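You operate a simulated robot arm through the tools that you are given. There is no shell and no other tool.

Carry out the task below with a simulated robot arm. There is one attempt and no reset: what you move stays moved.

## Task
Pour about 40 ml of oil into the measuring cup and put its lid on.
Fine: stand the cup in the oil drip tray first and leave it there; the jug goes back. Set down upright: measuring cup, oil jug.

The check looks at the end state, three seconds after you hand in, the way a careful person would. Anything else that was tipped, shoved, dropped, spilled or broken makes it a failure. A push-on lid holds only when it is set on centred and level and pressed home; a screw cap is set on level and turned clockwise until tight.

## Robot
A 6-joint arm with a two-finger parallel gripper, fixed in place. Base frame: the origin is on the floor under the middle of its stand, x ahead of it, y to its left, z up. Lengths are in cm, angles in degrees, forces in N, time in s.
It reaches about 131.3 cm from its shoulder. Its first joint turns from -166.0 to 166.0 degrees. Payload 3.43 kg.
Tool frame: the origin (TCP) lies between the finger pads and is the grasp point; the fingertips stand 3.4 cm ahead of it; z points along the fingers, y is the line along which they close. Largest opening 12.8 cm; finger width 2.4, thickness 1.2; the body of the gripper, 4.8 by 13 cm, starts 9.6 cm behind the TCP.
Orientation is that of the tool frame in the base frame, as a unit quaternion [x, y, z, w]. With the fingers straight down and closing along the base's y, the tool's x points along the base's -x, its y along +y and its z along -z.

## Interface
- The arm moves only by the tool nudge_tool. Its argument "steps" is one flat list of numbers, 7 for each row, row after row: the opening, from 0 (shut) to 1 (fully open), then the shift along the base's x, y, z in cm, then the turn, a rotation vector about the base's x, y, z in degrees. In form: [fingers, dx, dy, dz, rx, ry, rz, fingers, dx, dy, dz, rx, ry, rz, ...]. A call has 1 to 20 rows; each row shifts and turns the commanded pose from where the row before left it. Rows are played at 5 a second. More than 5 cm and 8.6 degrees between two rows, or a gripper value outside its range, and nothing of the call is played. A pose out of reach is approached as far as the arm can. The call stops where the force on the tool passes 40 N (or 10 N more than at its start, if that is more) or the arm is blocked; 0.2 s more then pass. The fingers move at their own pace (about 15.3 cm/s each) and stop on an object; they squeeze with about 35 N. The grip force told is the motor's: it shows also when the fingers shut on nothing. Time passes only in rows, and 0.2 s behind the last, so rows that do not move let the fingers close. The reply holds the time, the measured pose of the TCP, the force on the tool along the base axes, the opening and the grip force, in the units named above and with some noise, with the torque about the TCP (base axes, N m) and any sound that the robot's microphone picked up.
- Cameras (640 x 400 px; columns grow to the right, rows downward): "scene" is fixed at [21.92, -49.8, 157.96]; the picture's right is [0.76, -0.64, 0.00], its down [-0.32, -0.38, -0.87] and it looks along [0.56, 0.66, -0.50] (base axes); focal length 359 px, centre (320, 200). "wrist" rides on the gripper at [7.6, -1.1, -16] in the tool frame; the picture's right is [0.15, 0.99, 0.00], its down [-0.88, 0.13, -0.46] and it looks along [-0.45, 0.07, 0.89] (tool axes); focal length 234 px, centre (320, 200). There is no depth. A picture from a camera that has moved, and an enlarged one, comes with that camera's place and axes in the base frame and with its lens.
- snapshot(camera): a new picture of that camera. No time passes.
- inspect(camera, box): a new picture of the part [left, top, right, bottom] of that camera's present view, enlarged. No time passes.
- hand_in(): hands the job in; it is judged then, once.

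Places have to be worked out from the pictures, the camera data and where the tool is seen. Open the gripper and draw the arm clear of the work before you hand the job in, unless the task says otherwise.

The tools are called after "Request:" by a JSON object that holds its "method" and its "body". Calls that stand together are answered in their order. nudge_tool: Moves the arm, as the interface text tells. Its arguments: {"type":"object","properties":{"steps":{"type":"array","items":{"type":"number"}}},"required":["steps"]} The other tools are called the same way: snapshot (camera) takes a picture; inspect (camera, box) takes an enlarged picture of a part of a camera's view; hand_in () hands the job in.

At the start:

```text
time: 0.0
position: [64.29, 25.29, 115.55]
orientation: [-0.001, 1.0, 0.0, 0.0]
wrist_force: [-0.4, 0.1, -0.7]
ft_torque: [0.0, -0.02, 0.02]
width: 12.81
grasp_force: 0.0
```

scene: 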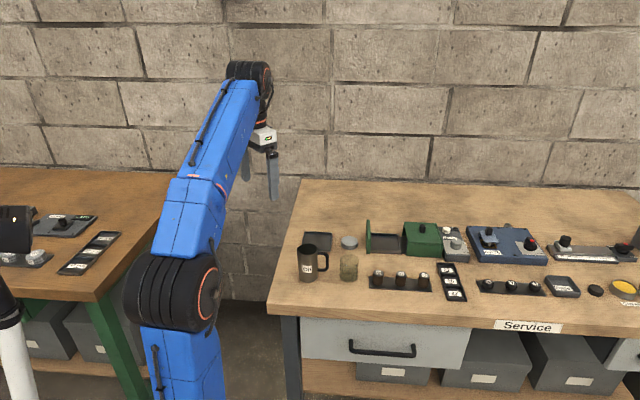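
wrist: 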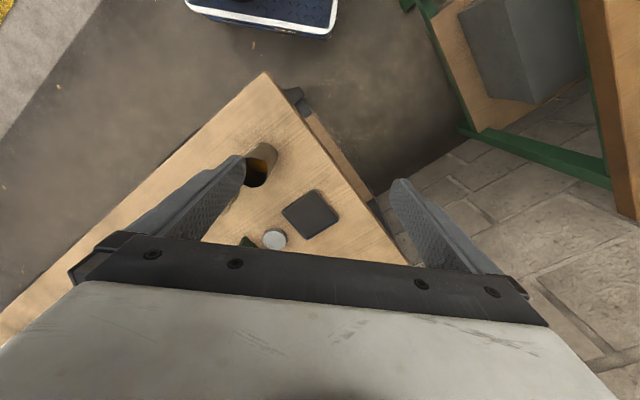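

I see a bench with a jug-like vessel, a jar, a tray and other items; I'll enlarge the scene to identify them before moving.

Request:
{"method": "inspect", "body": {"camera": "scene", "box": [270, 200, 430, 300]}}

Request:
{"method": "inspect", "body": {"camera": "scene", "box": [420, 200, 640, 337]}}

Request:
{"method": "inspect", "body": {"camera": "wrist", "box": [200, 120, 400, 245]}}

Request:
{"method": "inspect", "body": {"camera": "scene", "box": [0, 170, 160, 300]}}

```text
4.00 times, centred on (350, 250) of scene
camera zoom: at [21.92, -49.8, 157.96], right [0.76, -0.64, 0.0], down [-0.32, -0.38, -0.87], along [0.56, 0.66, -0.5], focal length 1436 px, centre (200, 0)
```

zoom: 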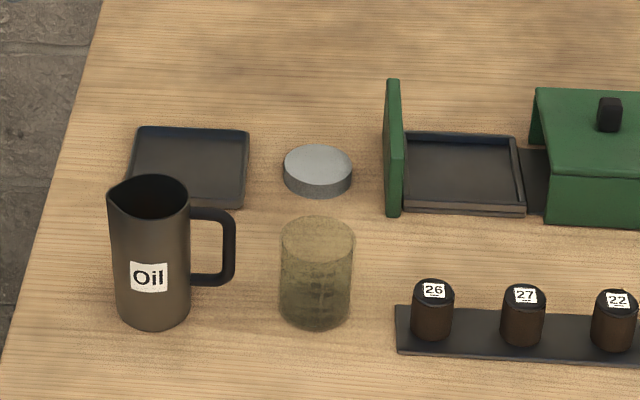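

```text
2.91 times, centred on (530, 268) of scene
camera zoom: at [21.92, -49.8, 157.96], right [0.76, -0.64, 0.0], down [-0.32, -0.38, -0.87], along [0.56, 0.66, -0.5], focal length 1044 px, centre (-291, 1)
```

zoom: 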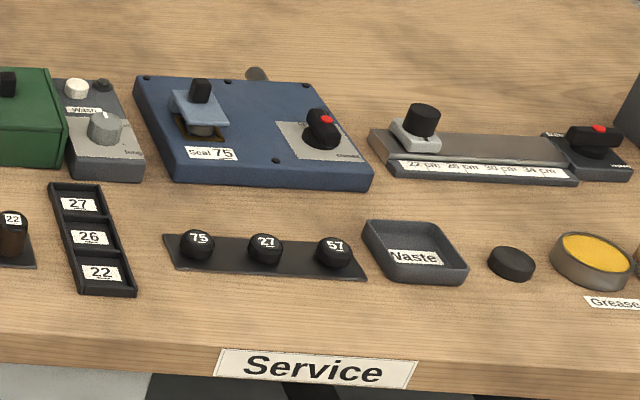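

```text
3.20 times, centred on (300, 182) of wrist
camera zoom: at [56.6, 24.19, 131.57], right [-0.15, 0.99, 0.0], down [0.88, 0.13, 0.46], along [0.45, 0.07, -0.89], focal length 749 px, centre (384, 256)
```

zoom: 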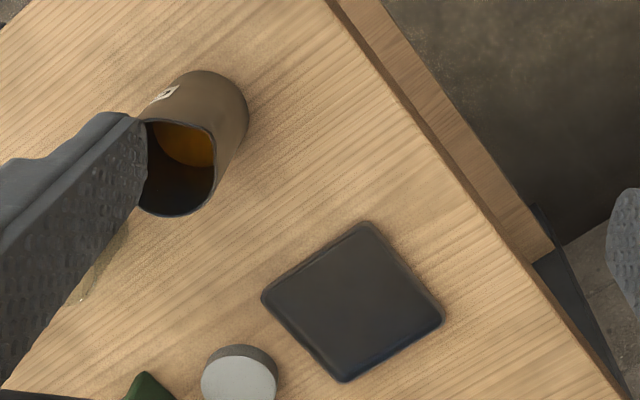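

```text
3.08 times, centred on (80, 235) of scene
camera zoom: at [21.92, -49.8, 157.96], right [0.76, -0.64, 0.0], down [-0.32, -0.38, -0.87], along [0.56, 0.66, -0.5], focal length 1105 px, centre (1058, 92)
```

zoom: 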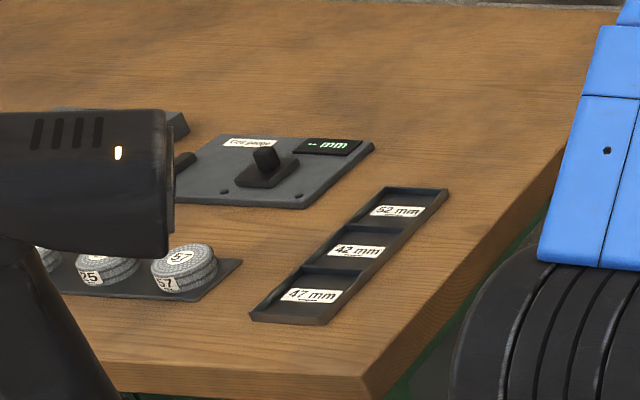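

The jug ("Oil") stands near (73, 15), the translucent cup near (82, 7), the dark drip tray near (85, 26), and the grey lid near (92, 18). Bench top looks to be at z ≈ 84. I move the hand over the area, staying high, for a better look.

Request:
{"method": "nudge_tool", "body": {"steps": [1, 1.0, -4, 1, 0, 0, 0, 1, 1, -4, 1, 0, 0, 0, 1, 1, -4, 1, 0, 0, 0, 1, 0, 0, 0, 0, 0, 0]}}

Request:
{"method": "snapshot", "body": {"camera": "wrist"}}

Request:
{"method": "snapshot", "body": {"camera": "scene"}}

```text
time: 1.0
position: [67.3, 13.31, 117.16]
orientation: [0.0, 1.0, 0.001, 0.001]
wrist_force: [0.3, -0.7, -0.5]
ft_torque: [0.02, 0.03, -0.01]
width: 12.81
grasp_force: 0.0
out of reach, approached as far as the arm can: row 2, 3
```

```text
taken
camera wrist: at [59.49, 12.12, 133.19], right [-0.15, 0.99, 0.0], down [0.88, 0.13, 0.46], along [0.45, 0.07, -0.89], focal length 234 px, centre (320, 200)
```

wrist: 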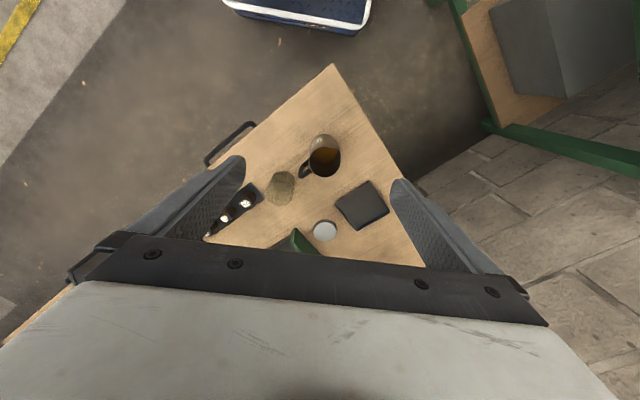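

```text
taken
```

scene: 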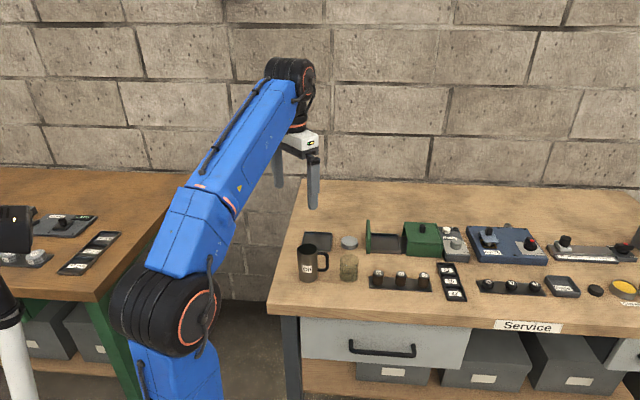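

All four items are now in the wrist view; I enlarge it to measure them.

Request:
{"method": "inspect", "body": {"camera": "wrist", "box": [240, 120, 400, 250]}}

Request:
{"method": "inspect", "body": {"camera": "scene", "box": [290, 220, 390, 290]}}

```text
3.08 times, centred on (320, 185) of wrist
camera zoom: at [59.49, 12.12, 133.19], right [-0.15, 0.99, 0.0], down [0.88, 0.13, 0.46], along [0.45, 0.07, -0.89], focal length 720 px, centre (320, 246)
```

zoom: 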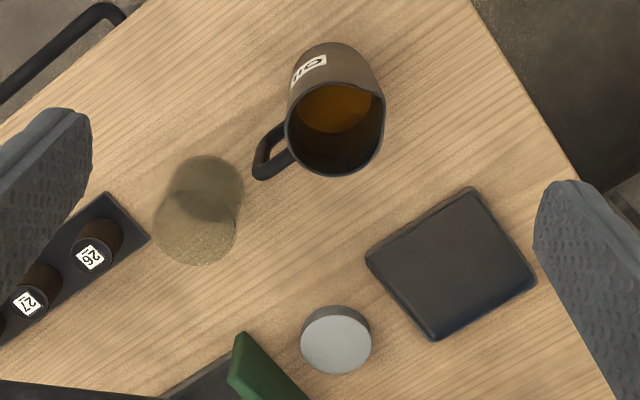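

```text
5.71 times, centred on (340, 255) of scene
camera zoom: at [21.92, -49.8, 157.96], right [0.76, -0.64, 0.0], down [-0.32, -0.38, -0.87], along [0.56, 0.66, -0.5], focal length 2052 px, centre (206, -114)
```

zoom: 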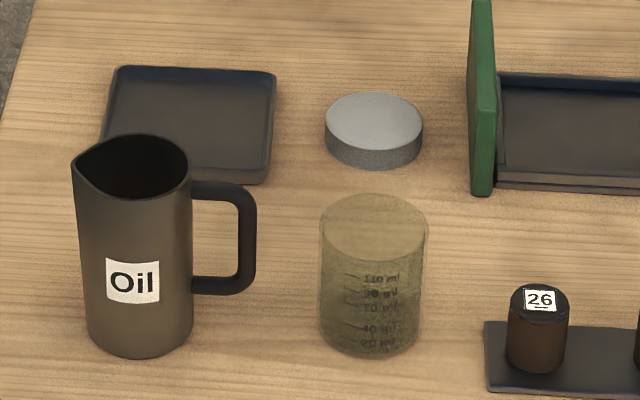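

From triangulating the two views I get these estimates:

| Item | Centre (x, y) | Other |
|---|---|---|
| Cup | (80.8, 7.1) | rim z ≈ 91, ⌀ 5.5 |
| Jug | (71.75, 14.85) | rim z ≈ 94.7, ⌀ 5.5, spout toward about 130° |
| Tray | (84.3, 26.1) | – |
| Lid | (92.05, 18.3) | – |
| Bench top | – | z ≈ 84.3 |

I move above the cup and yaw −45°.

Request:
{"method": "nudge_tool", "body": {"steps": [0.64, 2.25, -1.03, -2, 0, 0, -7.5, 0.64, 2.25, -1.03, -2, 0, 0, -7.5, 0.64, 2.25, -1.03, -2, 0, 0, -7.5, 0.64, 2.25, -1.03, -2, 0, 0, -7.5, 0.64, 2.25, -1.03, -2, 0, 0, -7.5, 0.64, 2.25, -1.03, -2, 0, 0, -7.5, 0.64, 0, 0, 0, 0, 0, 0]}}

Request:
{"method": "snapshot", "body": {"camera": "wrist"}}

Request:
{"method": "snapshot", "body": {"camera": "scene"}}

```text
time: 2.6
position: [80.83, 6.97, 105.16]
orientation: [0.384, 0.923, 0.0, 0.0]
wrist_force: [0.5, 0.5, -0.2]
ft_torque: [-0.05, 0.0, 0.02]
width: 8.2
grasp_force: 0.1
```

```text
taken
camera wrist: at [74.52, 11.63, 121.24], right [0.6, 0.8, 0.0], down [0.71, -0.53, 0.46], along [0.37, -0.27, -0.89], focal length 234 px, centre (320, 200)
```

wrist: 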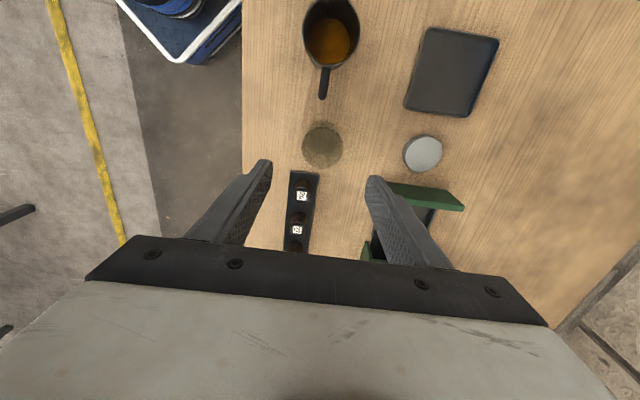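

```text
taken
```

scene: 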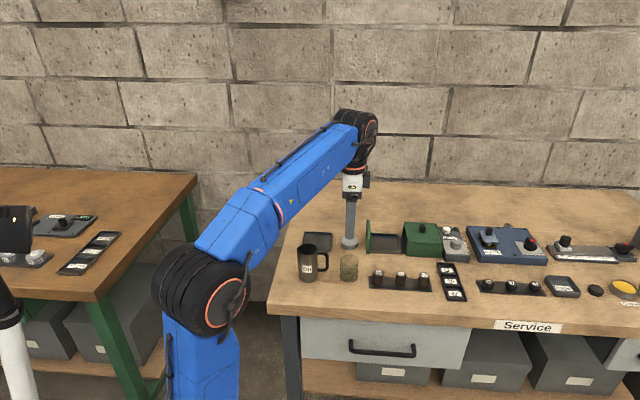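

The wrist view now shows cup, jug with oil inside, tray, lid and green fixture from nearly above. I enlarge it for refined positions and the oil level.

Request:
{"method": "inspect", "body": {"camera": "wrist", "box": [270, 0, 510, 150]}}

Request:
{"method": "inspect", "body": {"camera": "wrist", "box": [240, 90, 480, 250]}}

Request:
{"method": "inspect", "body": {"camera": "scene", "box": [330, 210, 430, 280]}}

```text
2.67 times, centred on (390, 75) of wrist
camera zoom: at [74.52, 11.63, 121.24], right [0.6, 0.8, 0.0], down [0.71, -0.53, 0.46], along [0.37, -0.27, -0.89], focal length 624 px, centre (133, 533)
```

zoom: 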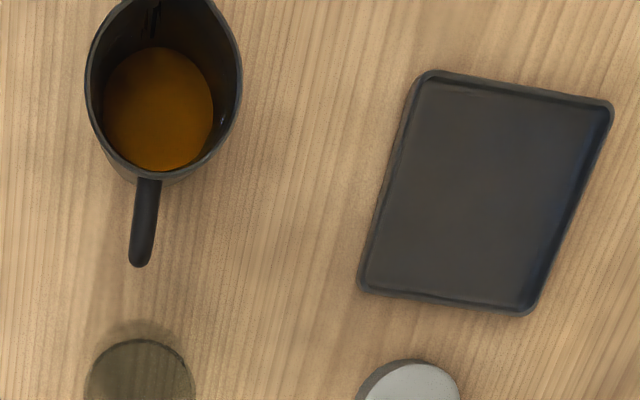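

```text
2.50 times, centred on (360, 170) of wrist
camera zoom: at [74.52, 11.63, 121.24], right [0.6, 0.8, 0.0], down [0.71, -0.53, 0.46], along [0.37, -0.27, -0.89], focal length 585 px, centre (220, 275)
```

zoom: 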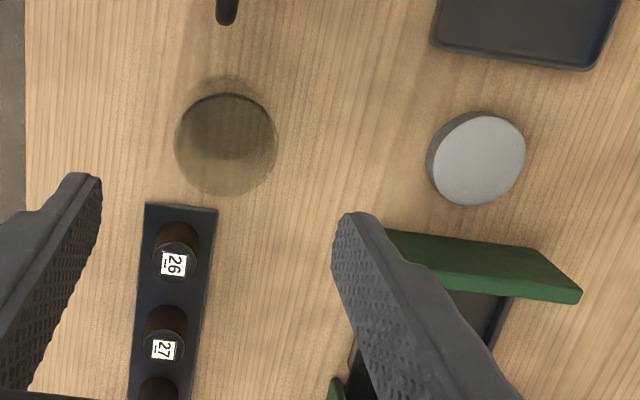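

```text
5.71 times, centred on (380, 245) of scene
camera zoom: at [21.92, -49.8, 157.96], right [0.76, -0.64, 0.0], down [-0.32, -0.38, -0.87], along [0.56, 0.66, -0.5], focal length 2052 px, centre (-23, -57)
```

zoom: 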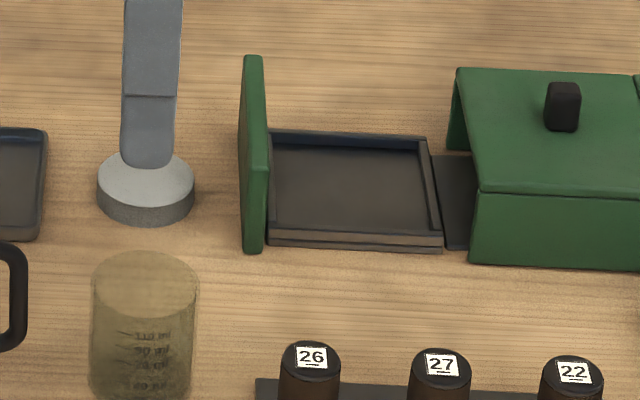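

The refined cup centre is (80.95, 7.1), and the fingers at 8.2 cm opening straddle it clear of the rack and the jug handle. I descend to TCP z ≈ 89.5.

Request:
{"method": "nudge_tool", "body": {"steps": [0.64, 0.12, 0.13, -4, 0, 0, 0, 0.64, 0, 0, -4, 0, 0, 0, 0.64, 0, 0, -3, 0, 0, 0, 0.64, 0, 0, -2, 0, 0, 0, 0.64, 0, 0, -1.6, 0, 0, 0, 0.64, 0, 0, -1, 0, 0, 0, 0.64, 0, 0, 0, 0, 0, 0]}}

Request:
{"method": "snapshot", "body": {"camera": "wrist"}}

Request:
{"method": "inspect", "body": {"camera": "scene", "box": [290, 210, 410, 290]}}

```text
time: 4.2
position: [80.87, 7.24, 89.58]
orientation: [0.383, 0.924, -0.001, 0.0]
wrist_force: [-0.7, -1.2, -0.7]
ft_torque: [0.0, 0.02, 0.0]
width: 8.18
grasp_force: 0.2
```

```text
taken
camera wrist: at [74.57, 11.85, 105.6], right [0.6, 0.8, 0.0], down [0.71, -0.53, 0.46], along [0.37, -0.27, -0.89], focal length 234 px, centre (320, 200)
```

wrist: 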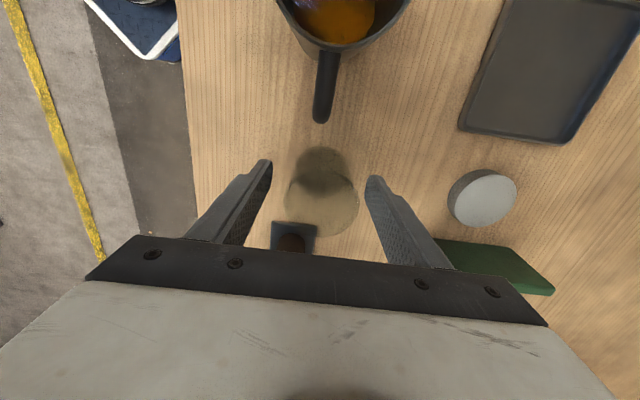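

```text
5.00 times, centred on (350, 250) of scene
camera zoom: at [21.92, -49.8, 157.96], right [0.76, -0.64, 0.0], down [-0.32, -0.38, -0.87], along [0.56, 0.66, -0.5], focal length 1795 px, centre (170, -50)
```

zoom: 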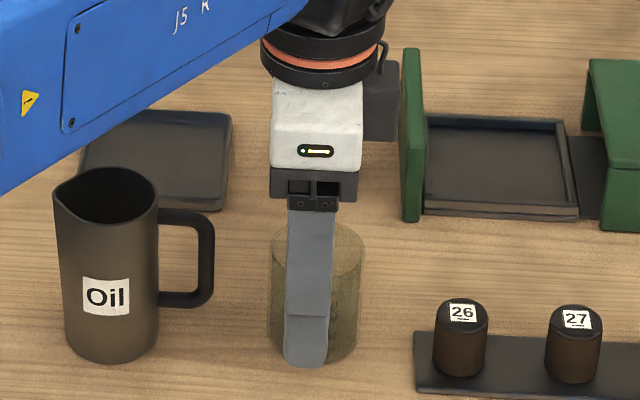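

The cup is centred between the fingers to within about 2 mm. I close on it gently, then lift slightly to check the hold.

Request:
{"method": "nudge_tool", "body": {"steps": [0.52, 0, 0, 0, 0, 0, 0, 0.47, 0, 0, 0, 0, 0, 0, 0.43, 0, 0, 0, 0, 0, 0, 0.3, 0, 0, 0, 0, 0, 0, 0, 0, 0, 0, 0, 0, 0, 0, 0, 0, 0, 0, 0, 0]}}

Request:
{"method": "snapshot", "body": {"camera": "wrist"}}

```text
time: 5.6
position: [80.97, 7.26, 89.62]
orientation: [0.383, 0.924, 0.0, 0.0]
wrist_force: [-1.2, -1.4, 0.0]
ft_torque: [0.01, 0.04, 0.01]
width: 5.43
grasp_force: 34.5
```

```text
taken
camera wrist: at [74.57, 11.85, 105.61], right [0.6, 0.8, 0.0], down [0.71, -0.53, 0.46], along [0.37, -0.27, -0.89], focal length 234 px, centre (320, 200)
```

wrist: 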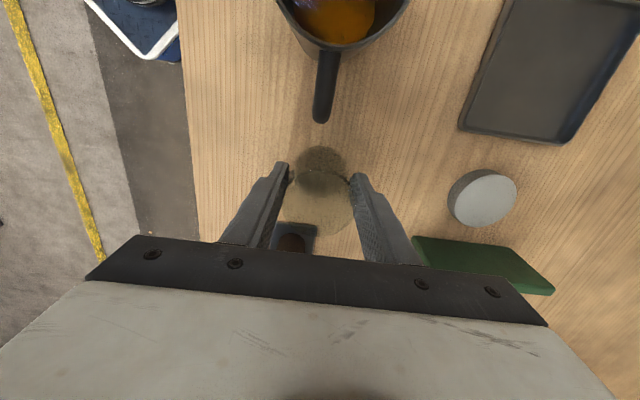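

The cup (5.43 cm across) is held. I lift it 8 cm and carry it over the tray centre at about (84.6, 26.1).

Request:
{"method": "nudge_tool", "body": {"steps": [0, 0, 0, 1, 0, 0, 0, 0, 0, 0, 2, 0, 0, 0, 0, 0, 0, 2.5, 0, 0, 0, 0, 0, 0, 2.5, 0, 0, 0, 0, 0.73, 3.77, 0, 0, 0, 0, 0, 0.73, 3.77, 0, 0, 0, 0, 0, 0.73, 3.77, 0, 0, 0, 0, 0, 0.73, 3.77, 0, 0, 0, 0, 0, 0.73, 3.77, 0, 0, 0, 0, 0, 0, 0, 0, 0, 0, 0, 0, 0, 0, 0, 0, 0, 0]}}

Request:
{"method": "snapshot", "body": {"camera": "wrist"}}

Request:
{"method": "snapshot", "body": {"camera": "scene"}}

```text
time: 8.0
position: [84.49, 26.14, 97.68]
orientation: [0.383, 0.924, -0.001, 0.0]
wrist_force: [1.4, -0.3, -0.3]
ft_torque: [-0.01, -0.01, 0.01]
width: 5.43
grasp_force: 35.0
```

```text
taken
camera wrist: at [78.16, 30.7, 113.62], right [0.6, 0.8, 0.0], down [0.72, -0.53, 0.46], along [0.37, -0.27, -0.89], focal length 234 px, centre (320, 200)
```

wrist: 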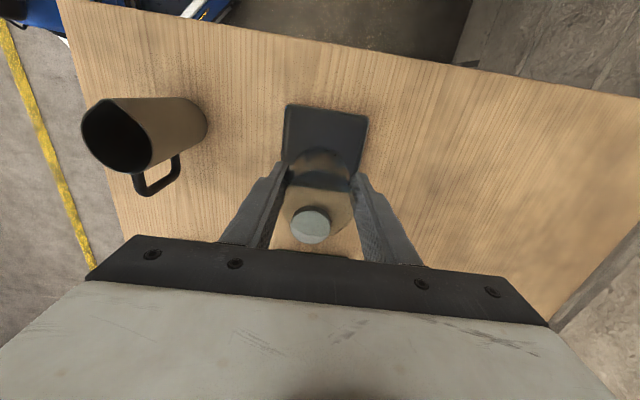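

```text
taken
```

scene: 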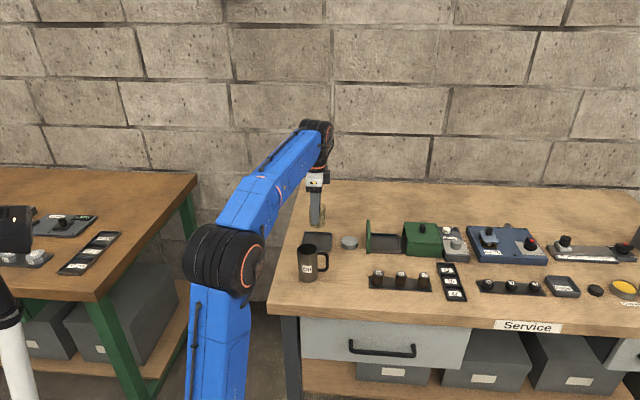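

The cup hangs above the tray; I enlarge the wrist view to verify it lines up with the tray before lowering.

Request:
{"method": "inspect", "body": {"camera": "wrist", "box": [250, 90, 400, 250]}}

Request:
{"method": "inspect", "body": {"camera": "scene", "box": [285, 170, 385, 290]}}

```text
2.50 times, centred on (325, 170) of wrist
camera zoom: at [78.16, 30.7, 113.62], right [0.6, 0.8, 0.0], down [0.72, -0.53, 0.46], along [0.37, -0.27, -0.89], focal length 585 px, centre (308, 275)
```

zoom: 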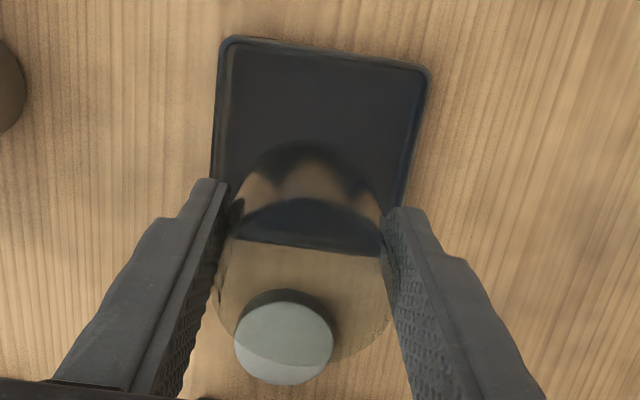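

```text
3.33 times, centred on (335, 230) of scene
camera zoom: at [21.92, -49.8, 157.96], right [0.76, -0.64, 0.0], down [-0.32, -0.38, -0.87], along [0.56, 0.66, -0.5], focal length 1197 px, centre (270, 100)
```

zoom: 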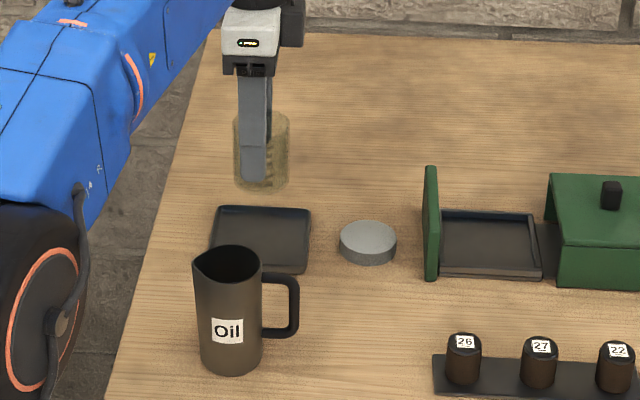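

Tray centre matches my estimate, so the cup is lined up. I lower it, with fine steps near the expected contact at about z ≈ 90.

Request:
{"method": "nudge_tool", "body": {"steps": [0, 0.1, 0, -3, 0, 0, 0, 0, 0, 0, -2.5, 0, 0, 0, 0, 0, 0, -1.2, 0, 0, 0, 0, 0, 0, -0.4, 0, 0, 0, 0, 0, 0, 0, 0, 0, 0]}}

```text
time: 9.2
position: [84.54, 26.13, 90.49]
orientation: [0.383, 0.924, -0.001, 0.0]
wrist_force: [-0.2, -0.2, 0.1]
ft_torque: [-0.03, -0.03, 0.01]
width: 5.43
grasp_force: 35.3
```

No contact yet at 90.49; I continue in 0.15 cm steps.

Request:
{"method": "nudge_tool", "body": {"steps": [0, 0, 0, -0.15, 0, 0, 0, 0, 0, 0, -0.15, 0, 0, 0, 0, 0, 0, 0, 0, 0, 0]}}

Request:
{"method": "nudge_tool", "body": {"steps": [0, 0, 0, -0.1, 0, 0, 0, 0, 0, 0, 0, 0, 0, 0]}}

Request:
{"method": "nudge_tool", "body": {"steps": [0, 0, 0, -0.1, 0, 0, 0, 0, 0, 0, 0, 0, 0, 0]}}

```text
time: 10.0
position: [84.59, 26.1, 90.2]
orientation: [0.382, 0.924, 0.0, 0.0]
wrist_force: [0.2, 0.1, -0.9]
ft_torque: [0.01, 0.02, -0.02]
width: 5.41
grasp_force: 34.9
```

```text
time: 10.6
position: [84.65, 26.15, 90.16]
orientation: [0.384, 0.924, 0.0, 0.0]
wrist_force: [-0.7, -1.2, 5.6]
ft_torque: [-0.12, 0.08, 0.04]
width: 5.44
grasp_force: 35.4
```

```text
time: 11.2
position: [84.53, 26.16, 89.98]
orientation: [0.383, 0.924, 0.0, 0.0]
wrist_force: [1.8, -0.6, 10.5]
ft_torque: [-0.14, -0.02, 0.07]
width: 5.39
grasp_force: 35.1
```

Contact was felt at about 90.1 (10 N up). I relieve a little and open the fingers.

Request:
{"method": "nudge_tool", "body": {"steps": [0, 0, 0, 0.12, 0, 0, 0, 0, 0, 0, 0, 0, 0, 0, 0.43, 0, 0, 0, 0, 0, 0, 0.46, 0, 0, 0, 0, 0, 0, 0.54, 0, 0, 0, 0, 0, 0, 0.54, 0, 0, 0, 0, 0, 0]}}

Request:
{"method": "inspect", "body": {"camera": "wrist", "box": [240, 90, 400, 250]}}

Request:
{"method": "inspect", "body": {"camera": "scene", "box": [285, 200, 365, 260]}}

```text
time: 12.6
position: [84.64, 26.07, 90.14]
orientation: [0.383, 0.924, 0.0, 0.0]
wrist_force: [-0.1, 0.4, 0.6]
ft_torque: [0.0, -0.01, -0.03]
width: 6.91
grasp_force: 0.1
```

```text
2.50 times, centred on (320, 170) of wrist
camera zoom: at [78.33, 30.64, 106.12], right [0.6, 0.8, 0.0], down [0.71, -0.53, 0.46], along [0.37, -0.27, -0.89], focal length 585 px, centre (320, 275)
```

zoom: 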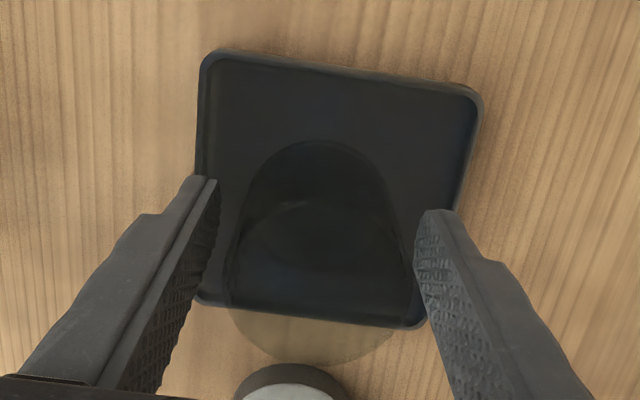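

```text
6.67 times, centred on (325, 230) of scene
camera zoom: at [21.92, -49.8, 157.96], right [0.76, -0.64, 0.0], down [-0.32, -0.38, -0.87], along [0.56, 0.66, -0.5], focal length 2393 px, centre (287, 0)
```

zoom: 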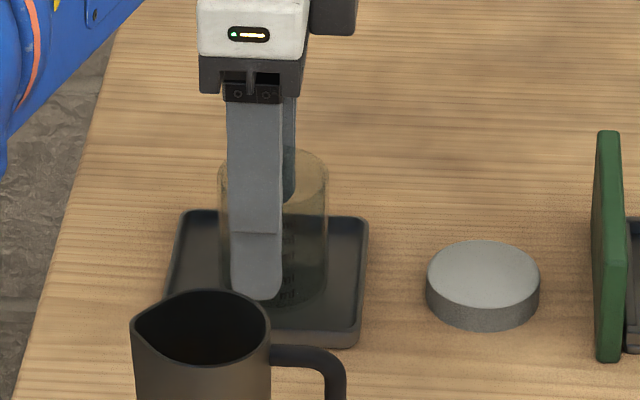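

The cup stands in the tray. I rotate the hand +90° about the cup and squeeze once more, so it's centred on the TCP in both directions and its position is accurately known for the lid.

Request:
{"method": "nudge_tool", "body": {"steps": [0.56, 0, 0, 0, 0, 0, 8.18, 0.56, 0, 0, 0, 0, 0, 8.18, 0.56, 0, 0, 0, 0, 0, 8.18, 0.56, 0, 0, 0, 0, 0, 8.18, 0.56, 0, 0, 0, 0, 0, 8.18, 0.56, 0, 0, 0, 0, 0, 8.18, 0.56, 0, 0, 0, 0, 0, 8.18, 0.56, 0, 0, 0, 0, 0, 8.18, 0.56, 0, 0, 0, 0, 0, 8.18, 0.56, 0, 0, 0, 0, 0, 8.18, 0.56, 0, 0, 0, 0, 0, 8.2, 0.56, 0, 0, 0, 0, 0, 0]}}

Request:
{"method": "inspect", "body": {"camera": "wrist", "box": [240, 90, 400, 250]}}

Request:
{"method": "snapshot", "body": {"camera": "scene"}}

```text
time: 15.2
position: [84.73, 26.17, 90.12]
orientation: [-0.384, 0.923, 0.0, 0.0]
wrist_force: [0.1, -0.4, -0.3]
ft_torque: [-0.01, 0.01, 0.05]
width: 7.16
grasp_force: 0.0
```

```text
2.50 times, centred on (320, 170) of wrist
camera zoom: at [79.92, 19.94, 106.12], right [-0.8, 0.59, 0.0], down [0.53, 0.72, 0.46], along [0.27, 0.37, -0.89], focal length 585 px, centre (320, 275)
```

zoom: 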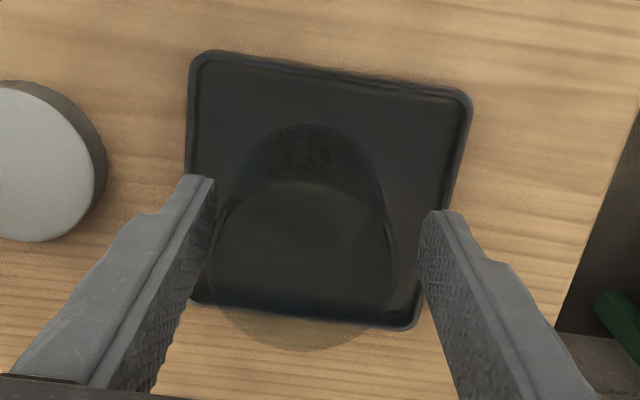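

```text
taken
```

scene: 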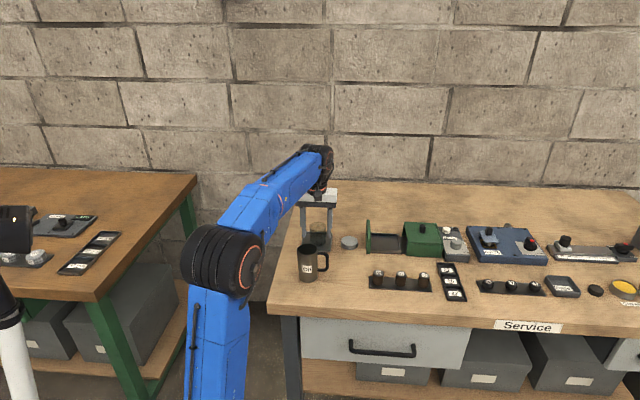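

Rotation done with the cup between the fingers, slightly off centre. I close gently to centre it, then release.

Request:
{"method": "nudge_tool", "body": {"steps": [0.5, 0, 0, 0, 0, 0, 0, 0.46, 0, 0, 0, 0, 0, 0, 0.44, 0, 0, 0, 0, 0, 0, 0.42, 0, 0, 0, 0, 0, 0, 0.3, 0, 0, 0, 0, 0, 0, 0.3, 0, 0, 0, 0, 0, 0]}}

Request:
{"method": "inspect", "body": {"camera": "wrist", "box": [240, 90, 400, 250]}}

```text
time: 16.6
position: [84.62, 26.02, 90.11]
orientation: [-0.383, 0.924, 0.001, 0.0]
wrist_force: [0.5, 0.1, -0.2]
ft_torque: [0.0, -0.02, -0.01]
width: 5.36
grasp_force: 35.2
```

```text
2.50 times, centred on (320, 170) of wrist
camera zoom: at [79.91, 19.94, 106.12], right [-0.8, 0.6, 0.0], down [0.53, 0.71, 0.46], along [0.27, 0.37, -0.89], focal length 585 px, centre (320, 275)
```

zoom: 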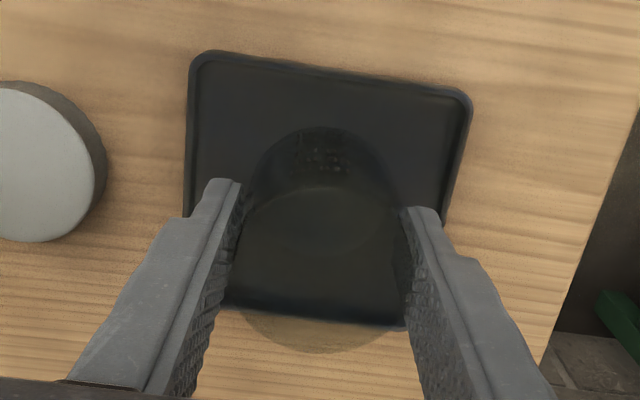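

The cup is centred on the TCP at (84.63, 26.11). I release, rise straight up, and move on toward the jug while yawing back to −45°.

Request:
{"method": "nudge_tool", "body": {"steps": [0.43, 0, 0, 0, 0, 0, 0, 0.46, 0, 0, 0, 0, 0, 0, 0.56, 0, 0, 0, 0, 0, 0, 0.56, 0, 0, 2, 0, 0, 0, 0.56, 0, 0, 4, 0, 0, 0, 0.56, 0, 0, 4, 0, 0, 0, 0.56, 0, 0, 4, 0, 0, 0, 0.64, 0, 0, 0, 0, 0, 0]}}

Request:
{"method": "snapshot", "body": {"camera": "wrist"}}

Request:
{"method": "inspect", "body": {"camera": "scene", "box": [285, 200, 365, 260]}}

```text
time: 18.4
position: [84.58, 26.1, 104.05]
orientation: [-0.383, 0.924, 0.0, 0.0]
wrist_force: [-0.2, 0.0, -0.3]
ft_torque: [-0.02, -0.02, 0.01]
width: 8.2
grasp_force: 0.1
```

```text
taken
camera wrist: at [79.87, 19.85, 120.17], right [-0.8, 0.6, 0.0], down [0.53, 0.71, 0.46], along [0.27, 0.37, -0.89], focal length 234 px, centre (320, 200)
```

wrist: 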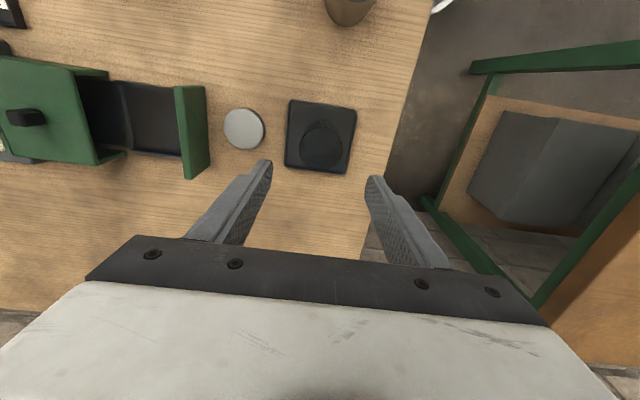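

```text
6.67 times, centred on (325, 230) of scene
camera zoom: at [21.92, -49.8, 157.96], right [0.76, -0.64, 0.0], down [-0.32, -0.38, -0.87], along [0.56, 0.66, -0.5], focal length 2393 px, centre (287, 0)
```

zoom: 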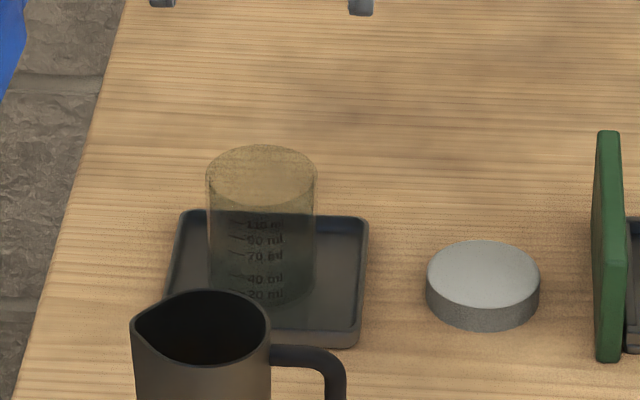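

The cup's scale (20/40/70/90/110 ml) faces the scene camera, which is handy for watching the fill. I move over the jug and yaw back by −90°.

Request:
{"method": "nudge_tool", "body": {"steps": [0.64, -1.16, -1.02, 0.2, 0, 0, -8.18, 0.64, -1.16, -1.02, 0.2, 0, 0, -8.18, 0.64, -1.16, -1.02, 0.2, 0, 0, -8.18, 0.64, -1.16, -1.02, 0.2, 0, 0, -8.18, 0.64, -1.16, -1.02, 0.2, 0, 0, -8.18, 0.64, -1.16, -1.02, 0.2, 0, 0, -8.18, 0.64, -1.16, -1.02, 0.2, 0, 0, -8.18, 0.64, -1.16, -1.02, 0.2, 0, 0, -8.18, 0.64, -1.16, -1.02, 0.2, 0, 0, -8.18, 0.64, -1.16, -1.02, 0.2, 0, 0, -8.18, 0.64, -1.16, -1.05, 0, 0, 0, -8.2, 0.64, 0, 0, 0, 0, 0, 0]}}

Request:
{"method": "snapshot", "body": {"camera": "wrist"}}

Request:
{"method": "snapshot", "body": {"camera": "scene"}}

```text
time: 21.0
position: [71.89, 14.98, 106.05]
orientation: [0.383, 0.924, 0.0, 0.001]
wrist_force: [0.4, 0.2, 0.4]
ft_torque: [0.02, -0.03, 0.01]
width: 8.2
grasp_force: 0.1
```

```text
taken
camera wrist: at [65.59, 19.45, 122.1], right [0.6, 0.8, 0.0], down [0.71, -0.53, 0.46], along [0.37, -0.27, -0.89], focal length 234 px, centre (320, 200)
```

wrist: 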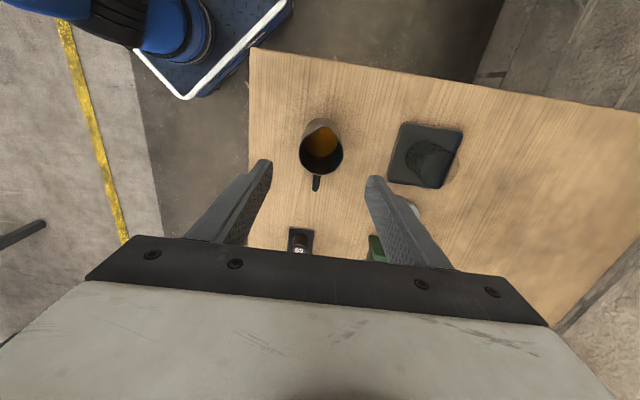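

```text
taken
```

scene: 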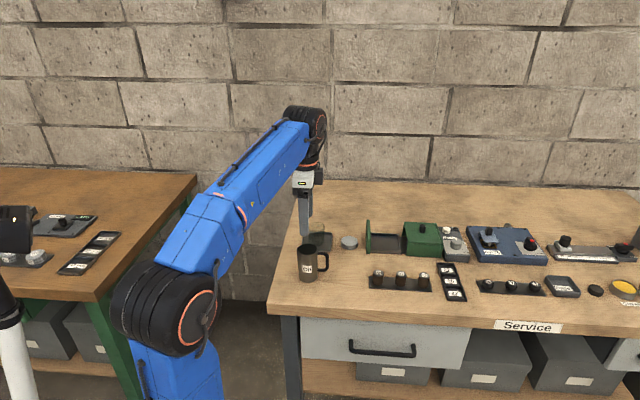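

The hand is above the jug. I enlarge the wrist view to fix the jug centre, the spout/handle direction and the oil level.

Request:
{"method": "inspect", "body": {"camera": "wrist", "box": [270, 100, 390, 200]}}

Request:
{"method": "inspect", "body": {"camera": "wrist", "box": [295, 110, 350, 195]}}

```text
4.00 times, centred on (330, 150) of wrist
camera zoom: at [65.59, 19.45, 122.1], right [0.6, 0.8, 0.0], down [0.71, -0.53, 0.46], along [0.37, -0.27, -0.89], focal length 937 px, centre (280, 400)
```

zoom: 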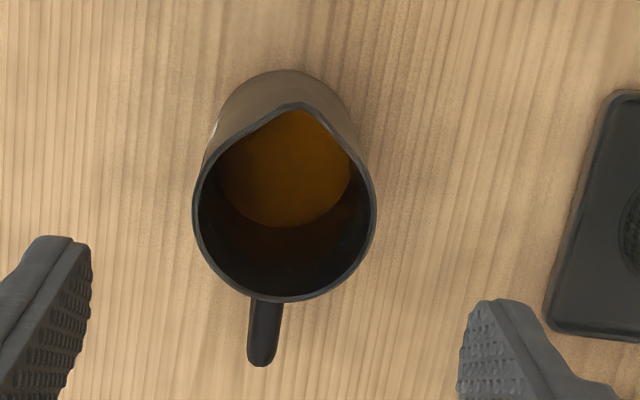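

```text
4.71 times, centred on (322, 152) of wrist
camera zoom: at [65.59, 19.45, 122.1], right [0.6, 0.8, 0.0], down [0.71, -0.53, 0.46], along [0.37, -0.27, -0.89], focal length 1102 px, centre (308, 424)
```

zoom: 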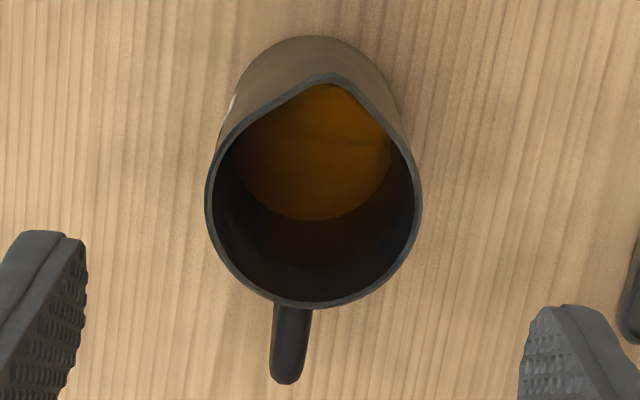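

The jug centre computes to (71.9, 15.0) with the spout at about 135° (along tool x), so I'm right above it. The oil is about 2.8 cm deep (~55–60 ml), and pouring should start near a 67° tilt. I descend around the jug to z ≈ 89.5.

Request:
{"method": "nudge_tool", "body": {"steps": [0.64, 0, 0, -4, 0, 0, 0, 0.64, 0, 0, -4, 0, 0, 0, 0.64, 0, 0, -4, 0, 0, 0, 0.64, 0, 0, -2.5, 0, 0, 0, 0.64, 0, 0, -2, 0, 0, 0, 0.64, 0, 0, 0, 0, 0, 0]}}

Request:
{"method": "snapshot", "body": {"camera": "wrist"}}

Request:
{"method": "inspect", "body": {"camera": "scene", "box": [270, 200, 390, 300]}}

```text
time: 22.4
position: [71.81, 14.82, 89.57]
orientation: [0.383, 0.924, 0.0, 0.001]
wrist_force: [-0.1, 0.5, 0.0]
ft_torque: [0.01, 0.03, -0.02]
width: 8.19
grasp_force: 0.1
```

```text
taken
camera wrist: at [65.58, 19.37, 105.61], right [0.6, 0.8, 0.0], down [0.71, -0.53, 0.46], along [0.37, -0.27, -0.89], focal length 234 px, centre (320, 200)
```

wrist: 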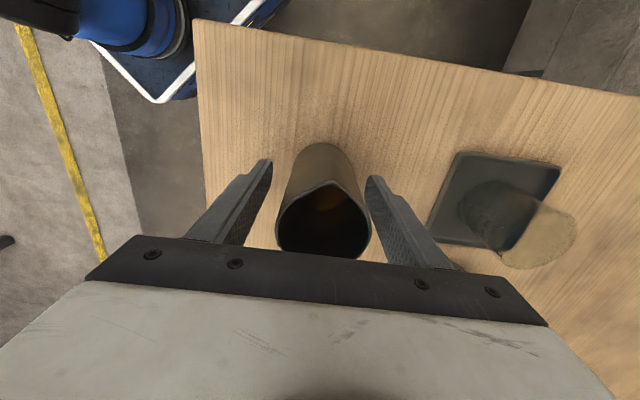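

```text
4.00 times, centred on (330, 250) of scene
camera zoom: at [21.92, -49.8, 157.96], right [0.76, -0.64, 0.0], down [-0.32, -0.38, -0.87], along [0.56, 0.66, -0.5], focal length 1436 px, centre (280, 0)
```

zoom: 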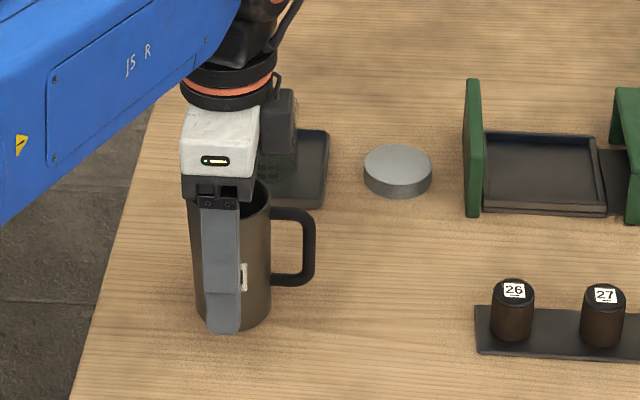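

The jug sits between the fingers; I zoom in to double-check the fore-aft alignment before closing.

Request:
{"method": "inspect", "body": {"camera": "wrist", "box": [250, 130, 400, 265]}}

```text
2.96 times, centred on (325, 198) of wrist
camera zoom: at [65.58, 19.37, 105.61], right [0.6, 0.8, 0.0], down [0.71, -0.53, 0.46], along [0.37, -0.27, -0.89], focal length 694 px, centre (305, 207)
```

zoom: 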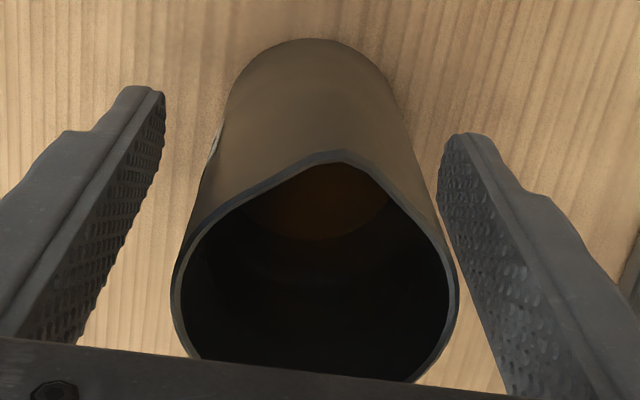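

The jug centre confirms at (71.8, 15.0), matching the TCP. I close the fingers on the jug body.

Request:
{"method": "nudge_tool", "body": {"steps": [0.52, 0, 0, 0, 0, 0, 0, 0.46, 0, 0, 0, 0, 0, 0, 0.43, 0, 0, 0, 0, 0, 0, 0.3, 0, 0, 0, 0, 0, 0, 0, 0, 0, 0, 0, 0, 0, 0, 0, 0, 0, 0, 0, 0]}}

Request:
{"method": "inspect", "body": {"camera": "scene", "box": [270, 200, 390, 300]}}

```text
time: 23.8
position: [71.82, 14.86, 89.67]
orientation: [0.383, 0.924, 0.001, 0.0]
wrist_force: [0.2, -0.4, 0.0]
ft_torque: [0.0, 0.01, -0.04]
width: 5.48
grasp_force: 35.1
```

```text
4.00 times, centred on (330, 250) of scene
camera zoom: at [21.92, -49.8, 157.96], right [0.76, -0.64, 0.0], down [-0.32, -0.38, -0.87], along [0.56, 0.66, -0.5], focal length 1436 px, centre (280, 0)
```

zoom: 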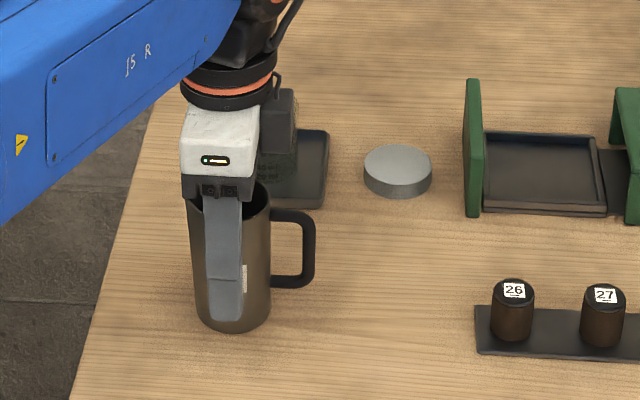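

The jug is gripped at TCP (71.83, 14.9, 89.6), which I note for putting it back. I lift it 12 cm slowly.

Request:
{"method": "nudge_tool", "body": {"steps": [0, 0, 0, 0.5, 0, 0, 0, 0, 0, 0, 1.5, 0, 0, 0, 0, 0, 0, 2.5, 0, 0, 0, 0, 0, 0, 2.5, 0, 0, 0, 0, 0, 0, 2.5, 0, 0, 0, 0, 0, 0, 2.5, 0, 0, 0, 0, 0, 0, 0, 0, 0, 0, 0, 0, 0, 0, 0, 0, 0]}}

Request:
{"method": "snapshot", "body": {"camera": "wrist"}}

Request:
{"method": "snapshot", "body": {"camera": "scene"}}

```text
time: 25.6
position: [71.96, 14.75, 101.57]
orientation: [0.383, 0.924, 0.0, 0.0]
wrist_force: [0.0, -0.5, -2.9]
ft_torque: [0.02, -0.01, -0.01]
width: 5.49
grasp_force: 35.4
```

```text
taken
camera wrist: at [65.66, 19.28, 117.54], right [0.6, 0.8, 0.0], down [0.71, -0.53, 0.46], along [0.37, -0.27, -0.89], focal length 234 px, centre (320, 200)
```

wrist: 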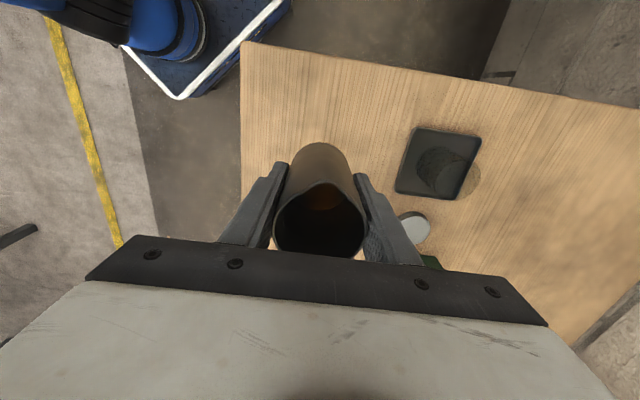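

```text
taken
```

scene: 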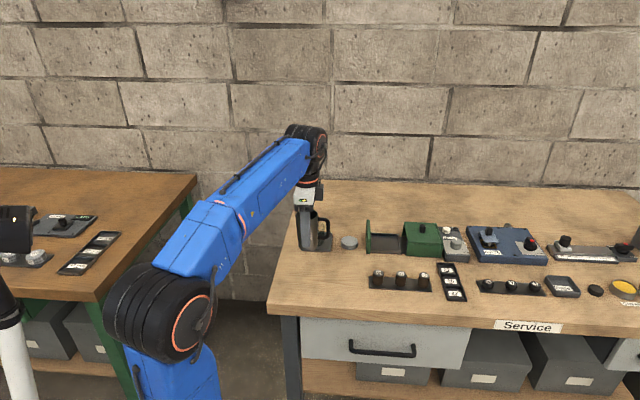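

The jug hangs level (about 2.9 N). I carry it past the tray to (91.4, 26.1) and yaw +45°, so the spout points to −x over the cup.

Request:
{"method": "nudge_tool", "body": {"steps": [0, 1.2, 0.7, 0.1, 0, 0, 4, 0, 2.2, 1.25, 0.1, 0, 0, 5, 0, 2.4, 1.4, 0.1, 0, 0, 5.5, 0, 2.4, 1.4, 0.1, 0, 0, 5.5, 0, 2.4, 1.4, 0.1, 0, 0, 5.5, 0, 2.4, 1.4, 0, 0, 0, 5.5, 0, 2.4, 1.4, 0, 0, 0, 5.5, 0, 2.4, 1.4, 0, 0, 0, 5, 0, 1.7, 1, 0, 0, 0, 3.5, 0, 0, 0, 0, 0, 0, 0]}}

Request:
{"method": "snapshot", "body": {"camera": "wrist"}}

Request:
{"method": "snapshot", "body": {"camera": "scene"}}

```text
time: 27.8
position: [91.43, 26.18, 102.05]
orientation: [-0.001, 1.0, 0.0, -0.001]
wrist_force: [-0.5, -0.2, -3.2]
ft_torque: [0.02, 0.02, 0.02]
width: 5.5
grasp_force: 35.0
```

```text
taken
camera wrist: at [83.64, 25.01, 118.09], right [-0.15, 0.99, 0.0], down [0.88, 0.13, 0.46], along [0.45, 0.07, -0.89], focal length 234 px, centre (320, 200)
```

wrist: 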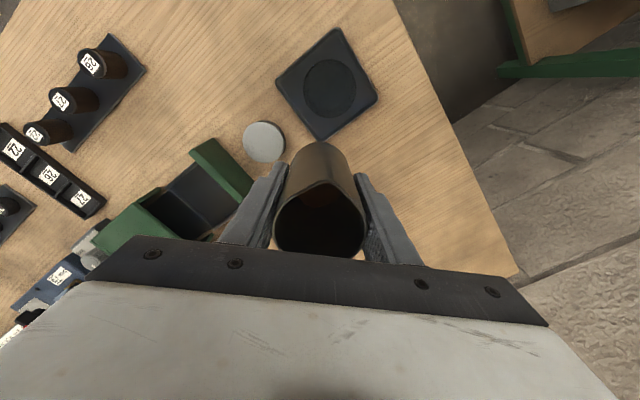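

```text
taken
```

scene: 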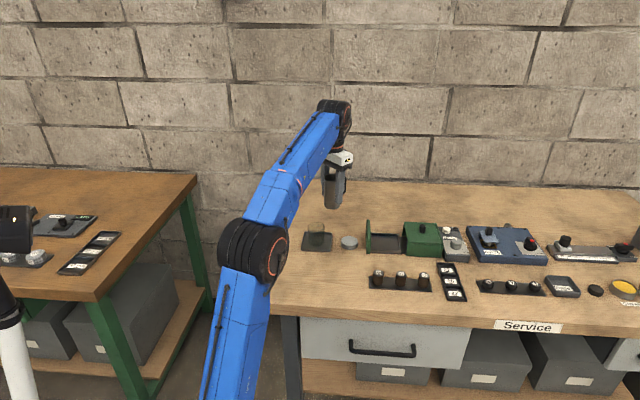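

Jug is over the far side of the tray with the spout toward −x. I start tilting about base −y, to about 48° first (pouring shouldn't start before about 65°).

Request:
{"method": "nudge_tool", "body": {"steps": [0, 0, 0, 0, 0, -4, 0, 0, 0, 0, 0, 0, -6, 0, 0, 0, 0, 0, 0, -6, 0, 0, 0, 0, 0, 0, -6, 0, 0, 0, 0, 0, 0, -6, 0, 0, 0, 0, 0, 0, -6, 0, 0, 0, 0, 0, 0, -6, 0, 0, 0, 0, 0, 0, -5, 0, 0, 0, 0, 0, 0, -3, 0, 0, 0, 0, 0, 0, 0, 0]}}

Request:
{"method": "snapshot", "body": {"camera": "wrist"}}

Request:
{"method": "snapshot", "body": {"camera": "scene"}}

```text
time: 30.0
position: [91.32, 26.2, 102.19]
orientation: [0.0, 0.914, 0.0, 0.406]
wrist_force: [0.0, 0.4, -2.0]
ft_torque: [-0.04, 0.03, -0.02]
width: 5.5
grasp_force: 34.9
```

```text
taken
camera wrist: at [74.3, 25.06, 107.19], right [-0.1, 0.99, -0.11], down [0.25, 0.13, 0.96], along [0.96, 0.07, -0.26], focal length 234 px, centre (320, 200)
```

wrist: 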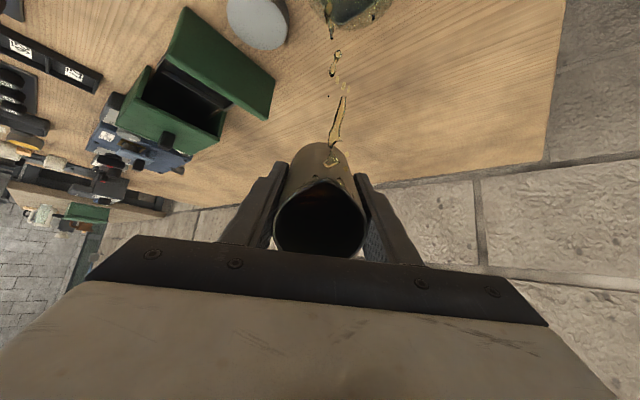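

```text
taken
```

scene: 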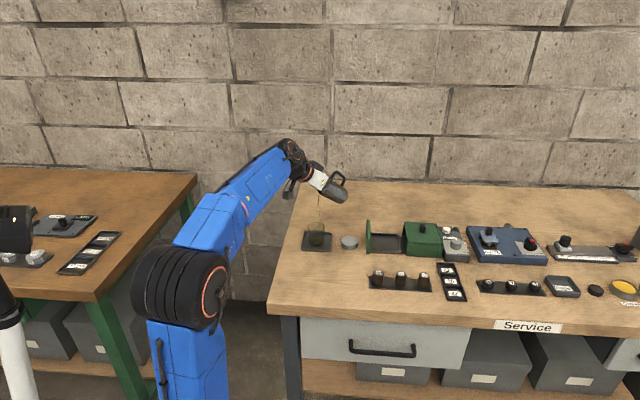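

Oil seems to be leaving the spout already at 48°, earlier than I figured. No time passes while looking, so I inspect the stream and cup closely.

Request:
{"method": "inspect", "body": {"camera": "scene", "box": [290, 170, 370, 260]}}

Request:
{"method": "inspect", "body": {"camera": "wrist", "box": [240, 0, 420, 130]}}

Request:
{"method": "inspect", "body": {"camera": "wrist", "box": [260, 120, 380, 270]}}

```text
4.44 times, centred on (330, 215) of scene
camera zoom: at [21.92, -49.8, 157.96], right [0.76, -0.64, 0.0], down [-0.32, -0.38, -0.87], along [0.56, 0.66, -0.5], focal length 1596 px, centre (276, 133)
```

zoom: 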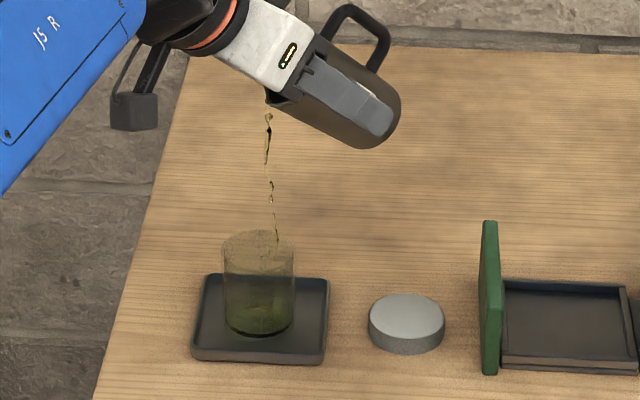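

```text
3.08 times, centred on (330, 65) of wrist
camera zoom: at [74.3, 25.06, 107.19], right [-0.1, 0.99, -0.11], down [0.25, 0.13, 0.96], along [0.96, 0.07, -0.26], focal length 720 px, centre (289, 615)
```

zoom: 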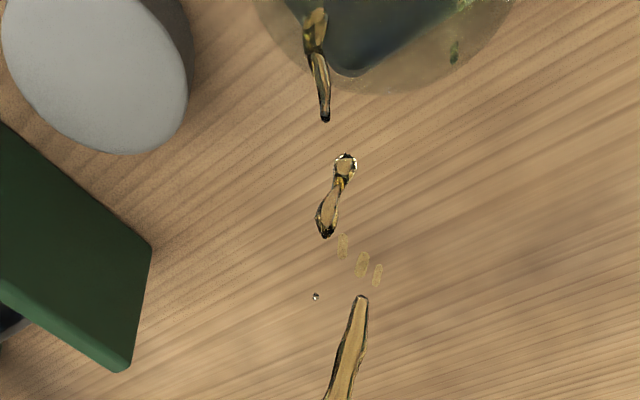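

```text
2.67 times, centred on (320, 195) of wrist
camera zoom: at [74.3, 25.06, 107.19], right [-0.1, 0.99, -0.11], down [0.25, 0.13, 0.96], along [0.96, 0.07, -0.26], focal length 624 px, centre (320, 213)
```

zoom: 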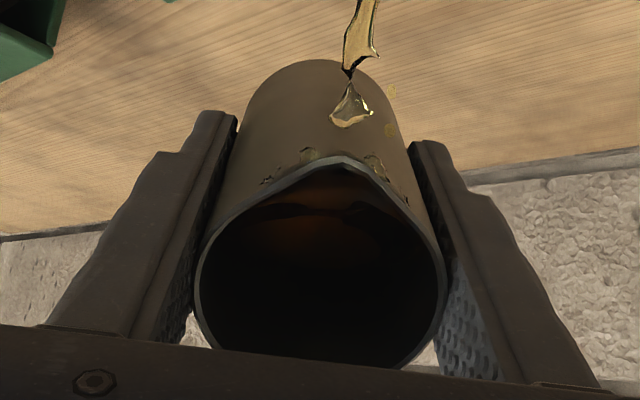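

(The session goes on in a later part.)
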